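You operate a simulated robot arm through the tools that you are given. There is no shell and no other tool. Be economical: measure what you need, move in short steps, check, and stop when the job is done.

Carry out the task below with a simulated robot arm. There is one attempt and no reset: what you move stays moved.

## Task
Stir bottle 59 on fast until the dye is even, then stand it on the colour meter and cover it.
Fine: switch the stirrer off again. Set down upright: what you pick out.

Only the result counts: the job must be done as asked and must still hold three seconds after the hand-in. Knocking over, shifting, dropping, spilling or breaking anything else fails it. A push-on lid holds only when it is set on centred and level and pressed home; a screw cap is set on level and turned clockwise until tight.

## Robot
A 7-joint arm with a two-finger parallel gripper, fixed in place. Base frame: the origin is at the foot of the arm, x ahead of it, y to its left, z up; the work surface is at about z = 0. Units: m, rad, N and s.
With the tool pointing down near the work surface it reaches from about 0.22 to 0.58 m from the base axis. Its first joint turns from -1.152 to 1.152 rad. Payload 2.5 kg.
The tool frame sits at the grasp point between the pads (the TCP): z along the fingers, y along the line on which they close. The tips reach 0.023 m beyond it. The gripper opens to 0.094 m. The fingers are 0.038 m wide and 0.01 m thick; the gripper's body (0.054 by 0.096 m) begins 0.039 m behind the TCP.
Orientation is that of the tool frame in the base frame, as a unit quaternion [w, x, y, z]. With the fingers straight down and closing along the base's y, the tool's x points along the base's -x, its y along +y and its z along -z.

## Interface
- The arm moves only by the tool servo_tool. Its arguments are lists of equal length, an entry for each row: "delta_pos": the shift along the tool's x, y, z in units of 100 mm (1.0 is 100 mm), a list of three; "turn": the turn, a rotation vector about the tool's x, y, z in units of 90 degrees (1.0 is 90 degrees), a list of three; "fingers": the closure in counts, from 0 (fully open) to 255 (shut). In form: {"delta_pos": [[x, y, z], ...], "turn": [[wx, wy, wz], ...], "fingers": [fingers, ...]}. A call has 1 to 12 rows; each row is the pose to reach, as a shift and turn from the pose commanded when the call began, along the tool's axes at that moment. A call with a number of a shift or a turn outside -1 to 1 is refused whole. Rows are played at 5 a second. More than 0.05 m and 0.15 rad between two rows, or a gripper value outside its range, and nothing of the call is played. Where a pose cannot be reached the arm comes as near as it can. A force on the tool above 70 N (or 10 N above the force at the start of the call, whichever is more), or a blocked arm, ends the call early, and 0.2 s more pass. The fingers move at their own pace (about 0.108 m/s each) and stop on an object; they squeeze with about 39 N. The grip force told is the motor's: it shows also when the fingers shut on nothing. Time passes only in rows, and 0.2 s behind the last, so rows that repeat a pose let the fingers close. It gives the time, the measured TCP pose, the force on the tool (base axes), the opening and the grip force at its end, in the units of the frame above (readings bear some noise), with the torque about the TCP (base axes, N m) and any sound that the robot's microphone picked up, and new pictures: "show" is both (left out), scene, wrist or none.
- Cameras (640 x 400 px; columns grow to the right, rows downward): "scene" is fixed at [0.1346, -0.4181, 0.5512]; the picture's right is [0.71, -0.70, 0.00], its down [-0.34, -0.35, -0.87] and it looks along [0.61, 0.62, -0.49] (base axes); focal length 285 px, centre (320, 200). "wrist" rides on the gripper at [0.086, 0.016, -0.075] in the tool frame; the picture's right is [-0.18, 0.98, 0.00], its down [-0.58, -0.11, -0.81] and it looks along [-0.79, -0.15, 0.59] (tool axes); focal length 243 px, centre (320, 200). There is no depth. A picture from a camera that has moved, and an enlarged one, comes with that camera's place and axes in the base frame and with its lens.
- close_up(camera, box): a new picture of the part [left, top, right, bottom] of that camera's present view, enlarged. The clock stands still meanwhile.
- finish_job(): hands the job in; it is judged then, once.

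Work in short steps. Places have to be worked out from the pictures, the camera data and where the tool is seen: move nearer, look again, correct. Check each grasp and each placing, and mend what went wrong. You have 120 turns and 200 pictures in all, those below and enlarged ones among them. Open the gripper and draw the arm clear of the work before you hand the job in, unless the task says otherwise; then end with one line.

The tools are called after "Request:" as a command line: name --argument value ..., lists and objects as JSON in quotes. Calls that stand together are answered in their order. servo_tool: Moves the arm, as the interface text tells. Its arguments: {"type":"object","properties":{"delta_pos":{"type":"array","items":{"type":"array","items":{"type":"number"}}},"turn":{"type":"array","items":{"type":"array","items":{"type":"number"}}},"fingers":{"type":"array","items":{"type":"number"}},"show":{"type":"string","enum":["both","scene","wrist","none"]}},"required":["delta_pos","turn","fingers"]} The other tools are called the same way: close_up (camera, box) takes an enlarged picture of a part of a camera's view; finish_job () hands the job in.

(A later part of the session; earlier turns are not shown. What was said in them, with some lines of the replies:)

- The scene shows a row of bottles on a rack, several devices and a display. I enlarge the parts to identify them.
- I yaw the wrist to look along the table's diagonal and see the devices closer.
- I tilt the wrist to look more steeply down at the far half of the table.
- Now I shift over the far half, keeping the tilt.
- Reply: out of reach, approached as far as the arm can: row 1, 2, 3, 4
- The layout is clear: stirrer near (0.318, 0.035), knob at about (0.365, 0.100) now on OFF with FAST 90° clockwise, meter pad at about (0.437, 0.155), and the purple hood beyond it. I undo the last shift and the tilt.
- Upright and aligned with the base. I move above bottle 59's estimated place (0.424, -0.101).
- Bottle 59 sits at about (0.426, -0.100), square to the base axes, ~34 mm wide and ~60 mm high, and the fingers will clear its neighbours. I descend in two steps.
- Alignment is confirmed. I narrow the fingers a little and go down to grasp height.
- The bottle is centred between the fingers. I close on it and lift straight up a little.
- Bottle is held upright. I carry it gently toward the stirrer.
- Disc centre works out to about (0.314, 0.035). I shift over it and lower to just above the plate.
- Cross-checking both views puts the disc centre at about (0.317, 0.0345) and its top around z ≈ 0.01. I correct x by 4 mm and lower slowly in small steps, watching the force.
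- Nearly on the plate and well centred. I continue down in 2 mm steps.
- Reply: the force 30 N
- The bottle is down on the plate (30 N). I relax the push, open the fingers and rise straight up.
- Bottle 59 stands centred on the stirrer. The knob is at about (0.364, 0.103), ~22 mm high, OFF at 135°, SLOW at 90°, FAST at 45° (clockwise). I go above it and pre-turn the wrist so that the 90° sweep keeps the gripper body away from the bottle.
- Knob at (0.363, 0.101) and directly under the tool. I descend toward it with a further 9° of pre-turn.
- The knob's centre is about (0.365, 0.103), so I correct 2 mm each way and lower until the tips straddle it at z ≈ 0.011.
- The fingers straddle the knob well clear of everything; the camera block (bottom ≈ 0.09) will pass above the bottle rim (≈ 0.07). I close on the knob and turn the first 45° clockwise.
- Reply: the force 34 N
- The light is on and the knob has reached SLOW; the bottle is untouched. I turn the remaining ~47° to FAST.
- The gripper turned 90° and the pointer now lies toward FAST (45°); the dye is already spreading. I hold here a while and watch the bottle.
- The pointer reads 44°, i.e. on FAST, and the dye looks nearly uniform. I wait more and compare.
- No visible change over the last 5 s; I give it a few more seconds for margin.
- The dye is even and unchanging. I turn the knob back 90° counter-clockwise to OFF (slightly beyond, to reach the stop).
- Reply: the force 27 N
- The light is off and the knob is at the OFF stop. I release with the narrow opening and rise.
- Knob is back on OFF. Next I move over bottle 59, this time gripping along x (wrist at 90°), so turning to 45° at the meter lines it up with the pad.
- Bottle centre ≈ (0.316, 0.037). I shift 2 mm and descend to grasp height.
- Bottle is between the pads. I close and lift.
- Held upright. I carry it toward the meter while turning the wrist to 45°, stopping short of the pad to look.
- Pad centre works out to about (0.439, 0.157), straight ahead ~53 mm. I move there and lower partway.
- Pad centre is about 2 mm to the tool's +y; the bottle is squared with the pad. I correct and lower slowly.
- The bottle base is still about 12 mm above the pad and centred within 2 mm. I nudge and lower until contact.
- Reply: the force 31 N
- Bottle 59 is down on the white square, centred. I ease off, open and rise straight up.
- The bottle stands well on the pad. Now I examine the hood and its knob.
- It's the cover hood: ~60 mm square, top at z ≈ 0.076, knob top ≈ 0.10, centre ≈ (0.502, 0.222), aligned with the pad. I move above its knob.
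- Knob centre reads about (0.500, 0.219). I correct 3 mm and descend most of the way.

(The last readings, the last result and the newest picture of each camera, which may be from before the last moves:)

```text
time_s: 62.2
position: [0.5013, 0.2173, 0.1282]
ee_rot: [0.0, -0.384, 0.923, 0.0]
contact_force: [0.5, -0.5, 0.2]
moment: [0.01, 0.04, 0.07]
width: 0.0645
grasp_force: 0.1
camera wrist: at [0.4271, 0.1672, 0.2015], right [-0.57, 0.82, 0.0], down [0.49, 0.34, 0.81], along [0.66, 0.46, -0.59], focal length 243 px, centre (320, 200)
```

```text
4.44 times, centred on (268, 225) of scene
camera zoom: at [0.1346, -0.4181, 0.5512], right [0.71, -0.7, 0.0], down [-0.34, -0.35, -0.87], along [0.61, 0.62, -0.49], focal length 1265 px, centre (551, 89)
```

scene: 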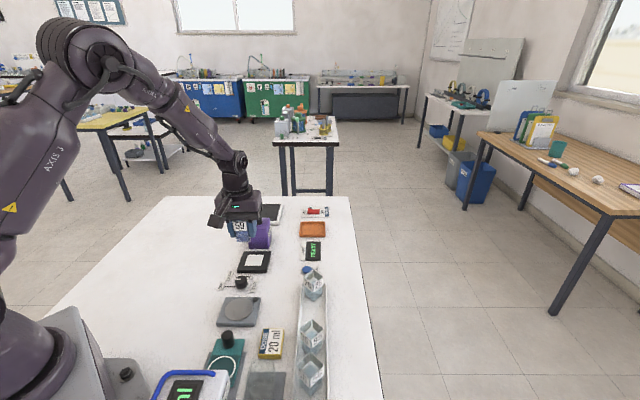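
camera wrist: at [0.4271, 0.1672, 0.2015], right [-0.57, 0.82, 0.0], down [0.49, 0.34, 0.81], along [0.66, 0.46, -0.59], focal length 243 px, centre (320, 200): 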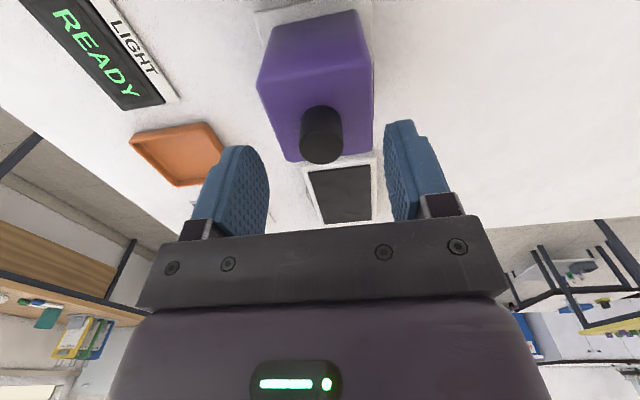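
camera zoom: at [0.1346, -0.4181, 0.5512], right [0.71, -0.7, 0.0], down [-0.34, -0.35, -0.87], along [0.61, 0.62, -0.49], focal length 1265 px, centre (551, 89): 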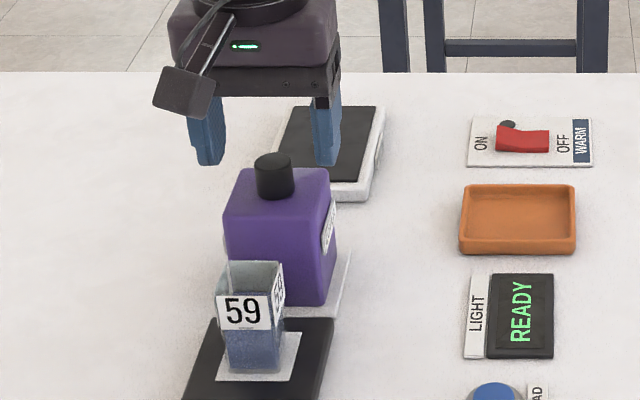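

The knob is centred below the fingers. I descend to z ≈ 0.104 and close on it.

Request:
servo_tool --delta_pos '[[0, 0, 0.1], [0, 0, 0.2], [0, 0, 0.24], [0, 0, 0.24]]' --turn '[[0, 0, 0], [0, 0, 0], [0, 0, 0], [0, 0, 0]]' --fingers '[80, 80, 80, 80]' --show "wrist"

Request:
close_up --camera "scene" --box '[220, 180, 316, 270]'

```text
time_s: 63.2
position: [0.5018, 0.2163, 0.103]
ee_rot: [0.0, -0.383, 0.924, 0.0]
contact_force: [-1.0, 0.2, 0.3]
moment: [0.03, -0.02, 0.0]
width: 0.0644
grasp_force: 0.1
camera wrist: at [0.4278, 0.1673, 0.1778], right [-0.57, 0.82, 0.0], down [0.49, 0.34, 0.81], along [0.66, 0.46, -0.59], focal length 243 px, centre (320, 200)
```

wrist: 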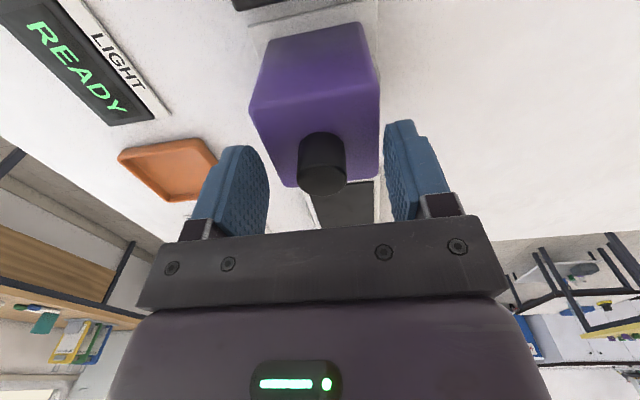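

```text
4.44 times, centred on (268, 225) of scene
camera zoom: at [0.1346, -0.4181, 0.5512], right [0.71, -0.7, 0.0], down [-0.34, -0.35, -0.87], along [0.61, 0.62, -0.49], focal length 1265 px, centre (551, 89)
```

zoom: 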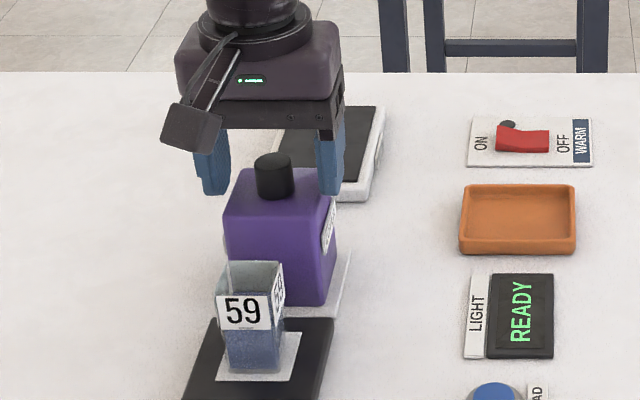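

Tips are around the knob and clear of the hood's top. I close and lift 20 mm to check the grasp.

Request:
servo_tool --delta_pos '[[0, 0, 0], [0, 0, 0], [0, 0, 0], [0, 0, 0], [0, 0, -0.05], [0, 0, -0.2], [0, 0, -0.2]]' --turn '[[0, 0, 0], [0, 0, 0], [0, 0, 0], [0, 0, 0], [0, 0, 0], [0, 0, 0], [0, 0, 0]]' --fingers '[255, 255, 255, 255, 255, 255, 255]' --show "none"

Request:
close_up --camera "scene" --box '[220, 180, 316, 270]'

```text
time_s: 64.8
position: [0.5007, 0.2177, 0.1251]
ee_rot: [0.001, -0.384, 0.923, 0.0]
contact_force: [-0.9, -0.5, -1.1]
moment: [0.0, 0.01, 0.0]
width: 0.023
grasp_force: 39.2
```

```text
4.44 times, centred on (268, 225) of scene
camera zoom: at [0.1346, -0.4181, 0.5512], right [0.71, -0.7, 0.0], down [-0.34, -0.35, -0.87], along [0.61, 0.62, -0.49], focal length 1265 px, centre (551, 89)
```

zoom: 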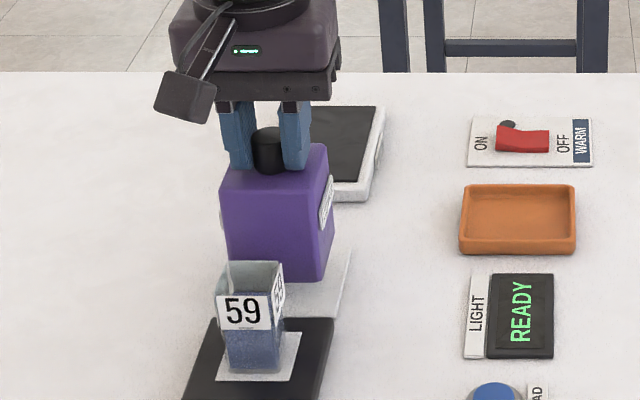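

The hood hangs level from the grip. I raise it well above the bottle rim.

Request:
servo_tool --delta_pos '[[0, 0, -0.2], [0, 0, -0.45], [0, 0, -0.7], [0, 0, -0.9], [0, 0, -0.9]]' --turn '[[0, 0, 0], [0, 0, 0], [0, 0, 0], [0, 0, 0], [0, 0, 0]]' --fingers '[255, 255, 255, 255, 255]'

Request:
close_up --camera "wrist" --box '[220, 0, 460, 220]'

```text
time_s: 66.0
position: [0.5005, 0.2174, 0.2139]
ee_rot: [0.0, -0.384, 0.924, 0.0]
contact_force: [0.9, 0.0, 0.0]
moment: [-0.02, -0.02, 0.05]
width: 0.0231
grasp_force: 38.8
camera wrist: at [0.4275, 0.167, 0.2878], right [-0.57, 0.82, 0.0], down [0.49, 0.33, 0.81], along [0.66, 0.46, -0.59], focal length 243 px, centre (320, 200)
```

scene: 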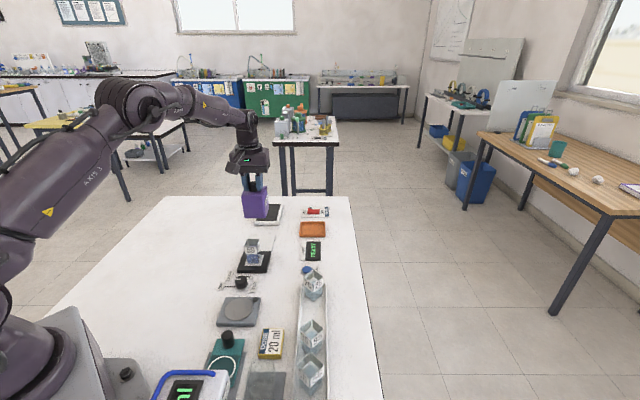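
wrist: 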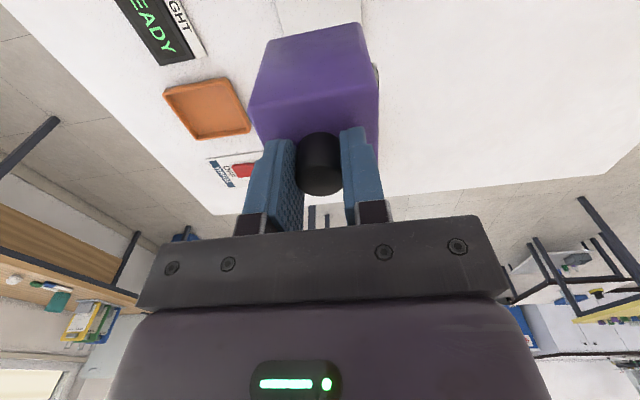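

```text
1.82 times, centred on (340, 110) of wrist
camera zoom: at [0.4275, 0.167, 0.2878], right [-0.57, 0.82, 0.0], down [0.49, 0.33, 0.81], along [0.66, 0.46, -0.59], focal length 441 px, centre (284, 364)
```

zoom: 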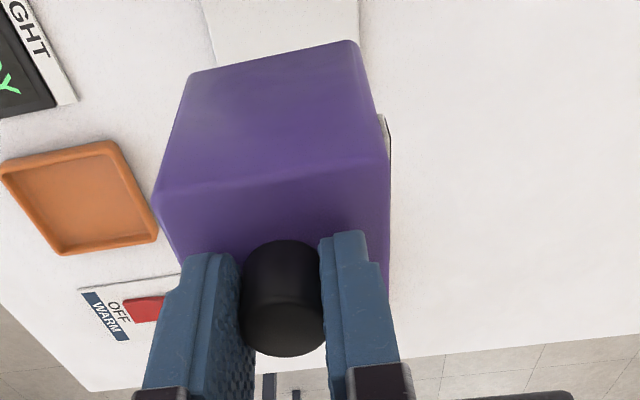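

The knob is exactly at the TCP. I carry the hood back along the diagonal to above the bottle at (0.438, 0.1555).

Request:
servo_tool --delta_pos '[[0.15, 0, 0], [0.35, 0, 0], [0.55, 0, 0], [0.75, 0, 0], [0.88, 0, 0], [0.88, 0, 0], [0.88, 0, 0]]' --turn '[[0, 0, 0], [0, 0, 0], [0, 0, 0], [0, 0, 0], [0, 0, 0], [0, 0, 0], [0, 0, 0]]' --fingers '[255, 255, 255, 255, 255, 255, 255]' --show "wrist"

Request:
close_up --camera "scene" --box '[212, 180, 308, 280]'

Request:
close_up --camera "wrist" --box '[220, 0, 460, 150]'

```text
time_s: 67.6
position: [0.439, 0.1543, 0.2139]
ee_rot: [0.001, -0.383, 0.924, 0.001]
contact_force: [1.0, 0.4, -0.5]
moment: [0.02, 0.0, -0.04]
width: 0.0228
grasp_force: 38.8
camera wrist: at [0.3651, 0.1049, 0.2877], right [-0.57, 0.82, 0.0], down [0.49, 0.34, 0.81], along [0.66, 0.46, -0.59], focal length 243 px, centre (320, 200)
```

wrist: 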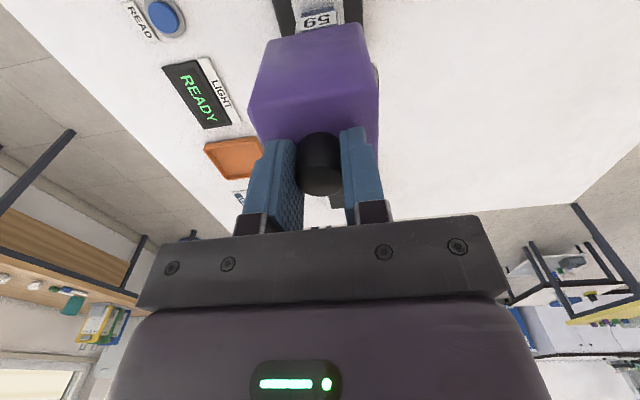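

```text
4.00 times, centred on (260, 230) of scene
camera zoom: at [0.1346, -0.4181, 0.5512], right [0.71, -0.7, 0.0], down [-0.34, -0.35, -0.87], along [0.61, 0.62, -0.49], focal length 1139 px, centre (560, 80)
```

zoom: 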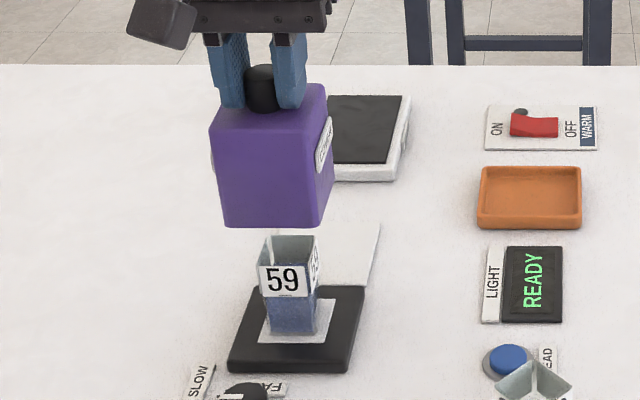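

```text
2.67 times, centred on (340, 75) of wrist
camera zoom: at [0.3651, 0.1049, 0.2877], right [-0.57, 0.82, 0.0], down [0.49, 0.34, 0.81], along [0.66, 0.46, -0.59], focal length 647 px, centre (267, 533)
```

zoom: 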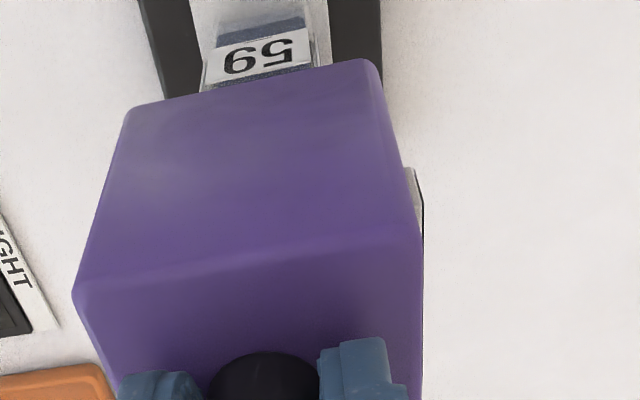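

Aligned laterally. I lower to just above the rim and check again.

Request:
servo_tool --delta_pos '[[0, 0.005, 0.1], [0, 0.005, 0.2], [0, 0.005, 0.29], [0, 0.005, 0.29]]' --turn '[[0, 0, 0], [0, 0, 0], [0, 0, 0], [0, 0, 0]]' --fingers '[255, 255, 255, 255]' --show "none"

Request:
close_up --camera "scene" --box '[224, 210, 296, 280]'

```text
time_s: 68.6
position: [0.4398, 0.1563, 0.1838]
ee_rot: [-0.001, -0.383, 0.924, -0.001]
contact_force: [-1.0, -0.4, -1.4]
moment: [-0.04, 0.01, 0.01]
width: 0.0227
grasp_force: 38.8
```

```text
5.71 times, centred on (260, 245) of scene
camera zoom: at [0.1346, -0.4181, 0.5512], right [0.71, -0.7, 0.0], down [-0.34, -0.35, -0.87], along [0.61, 0.62, -0.49], focal length 1627 px, centre (663, -57)
```

zoom: 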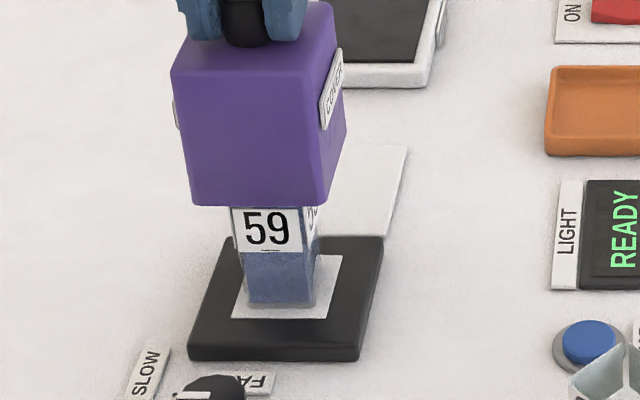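

The hood is centred over the bottle in both views. I lower it over the bottle slowly, watching for contact.

Request:
servo_tool --delta_pos '[[0, 0, 0.08], [0, 0, 0.16], [0, 0, 0.24], [0, 0, 0.32], [0, 0, 0.4], [0, 0, 0.48], [0, 0, 0.55], [0, 0, 0.6]]' --turn '[[0, 0, 0], [0, 0, 0], [0, 0, 0], [0, 0, 0], [0, 0, 0], [0, 0, 0], [0, 0, 0], [0, 0, 0]]' --fingers '[255, 255, 255, 255, 255, 255, 255, 255]' --show "none"

Request:
close_up --camera "scene" --box '[224, 210, 296, 280]'

```text
time_s: 70.4
position: [0.4389, 0.1567, 0.1241]
ee_rot: [0.0, -0.383, 0.924, 0.0]
contact_force: [-0.1, 0.1, 0.5]
moment: [0.02, 0.04, 0.01]
width: 0.023
grasp_force: 39.5
```

```text
5.71 times, centred on (260, 245) of scene
camera zoom: at [0.1346, -0.4181, 0.5512], right [0.71, -0.7, 0.0], down [-0.34, -0.35, -0.87], along [0.61, 0.62, -0.49], focal length 1627 px, centre (663, -57)
```

zoom: 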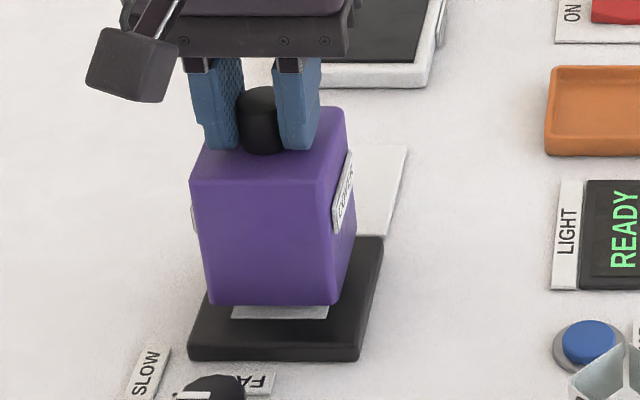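

No contact yet and nicely centred on the pad. I continue down in small steps until it seats.

Request:
servo_tool --delta_pos '[[0, 0, 0.03], [0, 0, 0.06], [0, 0, 0.08], [0, 0, 0.1], [0, 0, 0.12], [0, 0, 0.135]]' --turn '[[0, 0, 0], [0, 0, 0], [0, 0, 0], [0, 0, 0], [0, 0, 0], [0, 0, 0]]' --fingers '[255, 255, 255, 255, 255, 255]' --show "none"

Request:
close_up --camera "scene" --box '[224, 210, 296, 280]'

```text
time_s: 71.8
position: [0.4389, 0.1543, 0.1118]
ee_rot: [0.0, -0.384, 0.923, 0.0]
contact_force: [-2.3, -0.8, 4.0]
moment: [-0.04, 0.11, 0.01]
width: 0.0232
grasp_force: 39.1
```

```text
5.71 times, centred on (260, 245) of scene
camera zoom: at [0.1345, -0.4181, 0.5512], right [0.71, -0.7, 0.0], down [-0.34, -0.35, -0.87], along [0.61, 0.62, -0.49], focal length 1627 px, centre (663, -57)
```

zoom: 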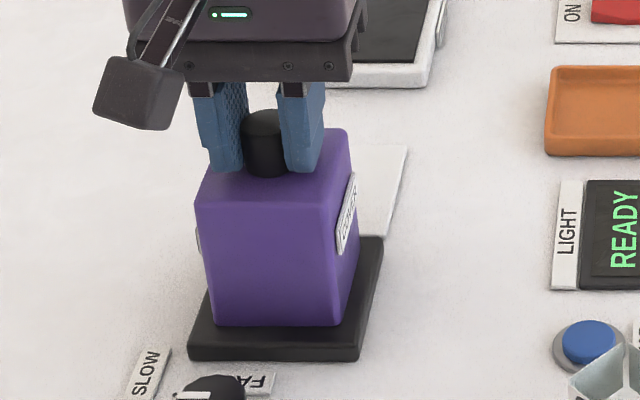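

Light contact and the bottom edge is at the pad's level. I press 2 mm further to confirm it is seated.

Request:
servo_tool --delta_pos '[[0, 0, 0.01], [0, 0, 0.02], [0, 0, 0.02]]' --turn '[[0, 0, 0], [0, 0, 0], [0, 0, 0]]' --fingers '[255, 255, 255]' --show "none"

```text
time_s: 72.6
position: [0.4398, 0.1554, 0.1111]
ee_rot: [0.001, -0.384, 0.923, 0.0]
contact_force: [-7.6, -4.4, 29.1]
moment: [-0.01, 0.12, -0.04]
width: 0.0233
grasp_force: 38.6
```

Firm contact (29 N), so it is seated. I relieve the push, release the knob with a modest opening and rise.

Request:
servo_tool --delta_pos '[[0, 0, -0.02], [0, 0, -0.02], [0, 0, -0.02], [0, 0, -0.02], [0, 0, -0.15], [0, 0, -0.45], [0, 0, -0.9], [0, 0, -0.9]]' --turn '[[0, 0, 0], [0, 0, 0], [0, 0, 0], [0, 0, 0], [0, 0, 0], [0, 0, 0], [0, 0, 0], [0, 0, 0]]' --fingers '[255, 180, 110, 110, 110, 110, 110, 110]'

Request:
close_up --camera "scene" --box '[212, 200, 316, 290]'

Request:
close_up --camera "wrist" --box '[220, 0, 460, 200]'

```text
time_s: 74.4
position: [0.4387, 0.1566, 0.2006]
ee_rot: [0.001, -0.383, 0.924, 0.0]
contact_force: [-0.5, -0.4, 0.0]
moment: [0.0, -0.02, 0.01]
width: 0.0533
grasp_force: 0.1
camera wrist: at [0.3651, 0.1058, 0.2742], right [-0.57, 0.82, 0.0], down [0.49, 0.33, 0.81], along [0.66, 0.46, -0.59], focal length 243 px, centre (320, 200)
```

scene: 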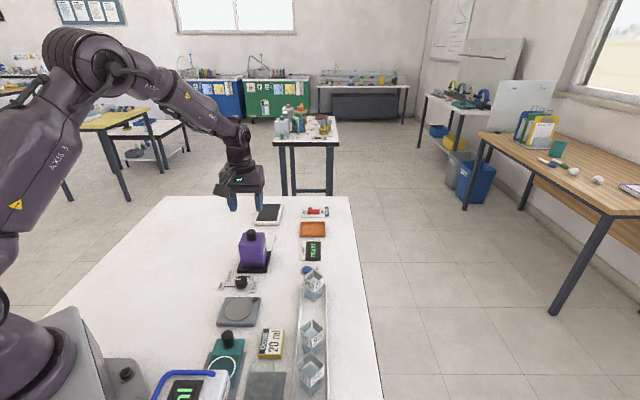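
wrist: 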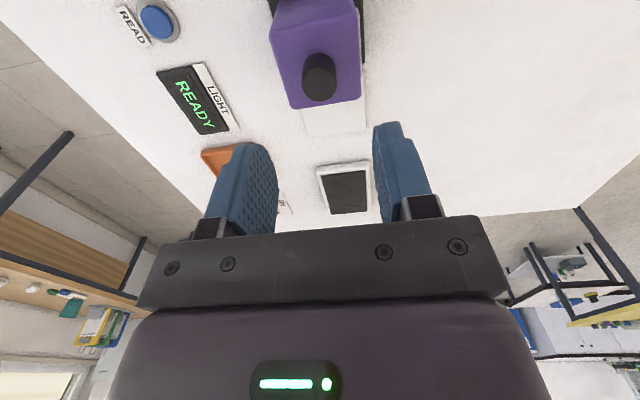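

```text
4.44 times, centred on (264, 245) of scene
camera zoom: at [0.1346, -0.4181, 0.5512], right [0.71, -0.7, 0.0], down [-0.34, -0.35, -0.87], along [0.61, 0.62, -0.49], focal length 1265 px, centre (569, 0)
```

zoom: 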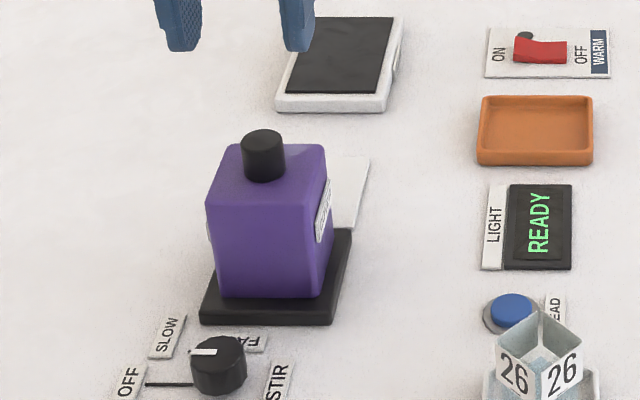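

```text
2.00 times, centred on (340, 100) of wrist
camera zoom: at [0.3651, 0.1058, 0.2742], right [-0.57, 0.82, 0.0], down [0.49, 0.33, 0.81], along [0.66, 0.46, -0.59], focal length 485 px, centre (280, 400)
```

zoom: 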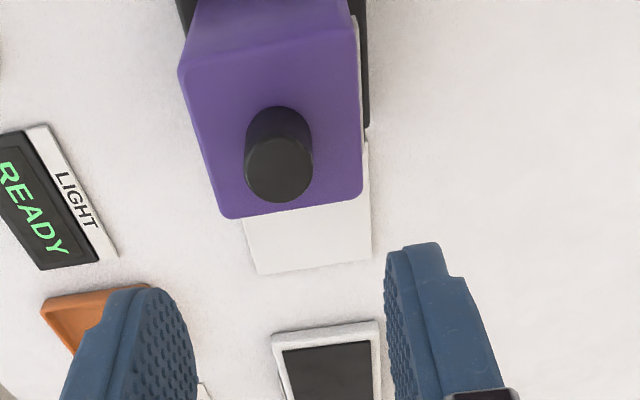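

The cover stands level and centred on the meter over bottle 59, and the stirrer knob reads OFF. I open the gripper and draw the arm up and back, then take a last look.

Request:
servo_tool --delta_pos '[[0, 0, -0.3], [0.2, 0, -0.6], [0.5, 0, -0.9], [0.8, 0, -1.0], [1.0, 0, -1.0], [1.0, 0, -1.0]]' --turn '[[0, 0, 0], [0, 0, 0], [0, 0, 0], [0, 0, 0], [0, 0, 0], [0, 0, 0]]' --fingers '[60, 0, 0, 0, 0, 0]' --show "scene"

Request:
close_up --camera "scene" --box '[190, 220, 340, 340]'

```text
time_s: 75.8
position: [0.3673, 0.0852, 0.2996]
ee_rot: [0.0, -0.383, 0.924, 0.0]
contact_force: [-0.2, 0.6, 0.4]
moment: [0.02, 0.01, 0.01]
width: 0.094
grasp_force: 0.0
```

scene: 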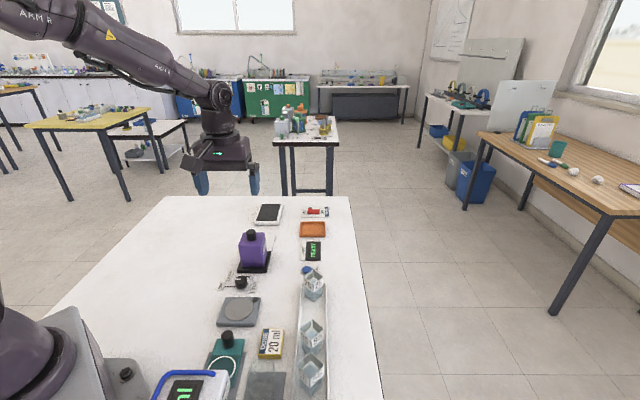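

```text
3.33 times, centred on (265, 280) of scene
camera zoom: at [0.1346, -0.4181, 0.5512], right [0.71, -0.7, 0.0], down [-0.34, -0.35, -0.87], along [0.61, 0.62, -0.49], focal length 949 px, centre (503, -67)
```

zoom: 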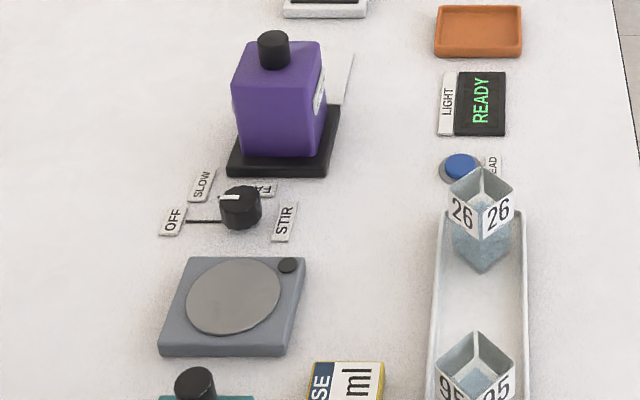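

Everything is in place: the stirrer is off, the covered bottle is on the meter, nothing else has moved and the arm is clear. I hand the job in.

Request:
finish_job

```text
The job is handed in.
```

Bottle 59 was stirred on FAST until the dye looked even and had stopped changing. It now stands upright on the colour meter under its cover, the stirrer is back on OFF, and I saw nothing else disturbed.
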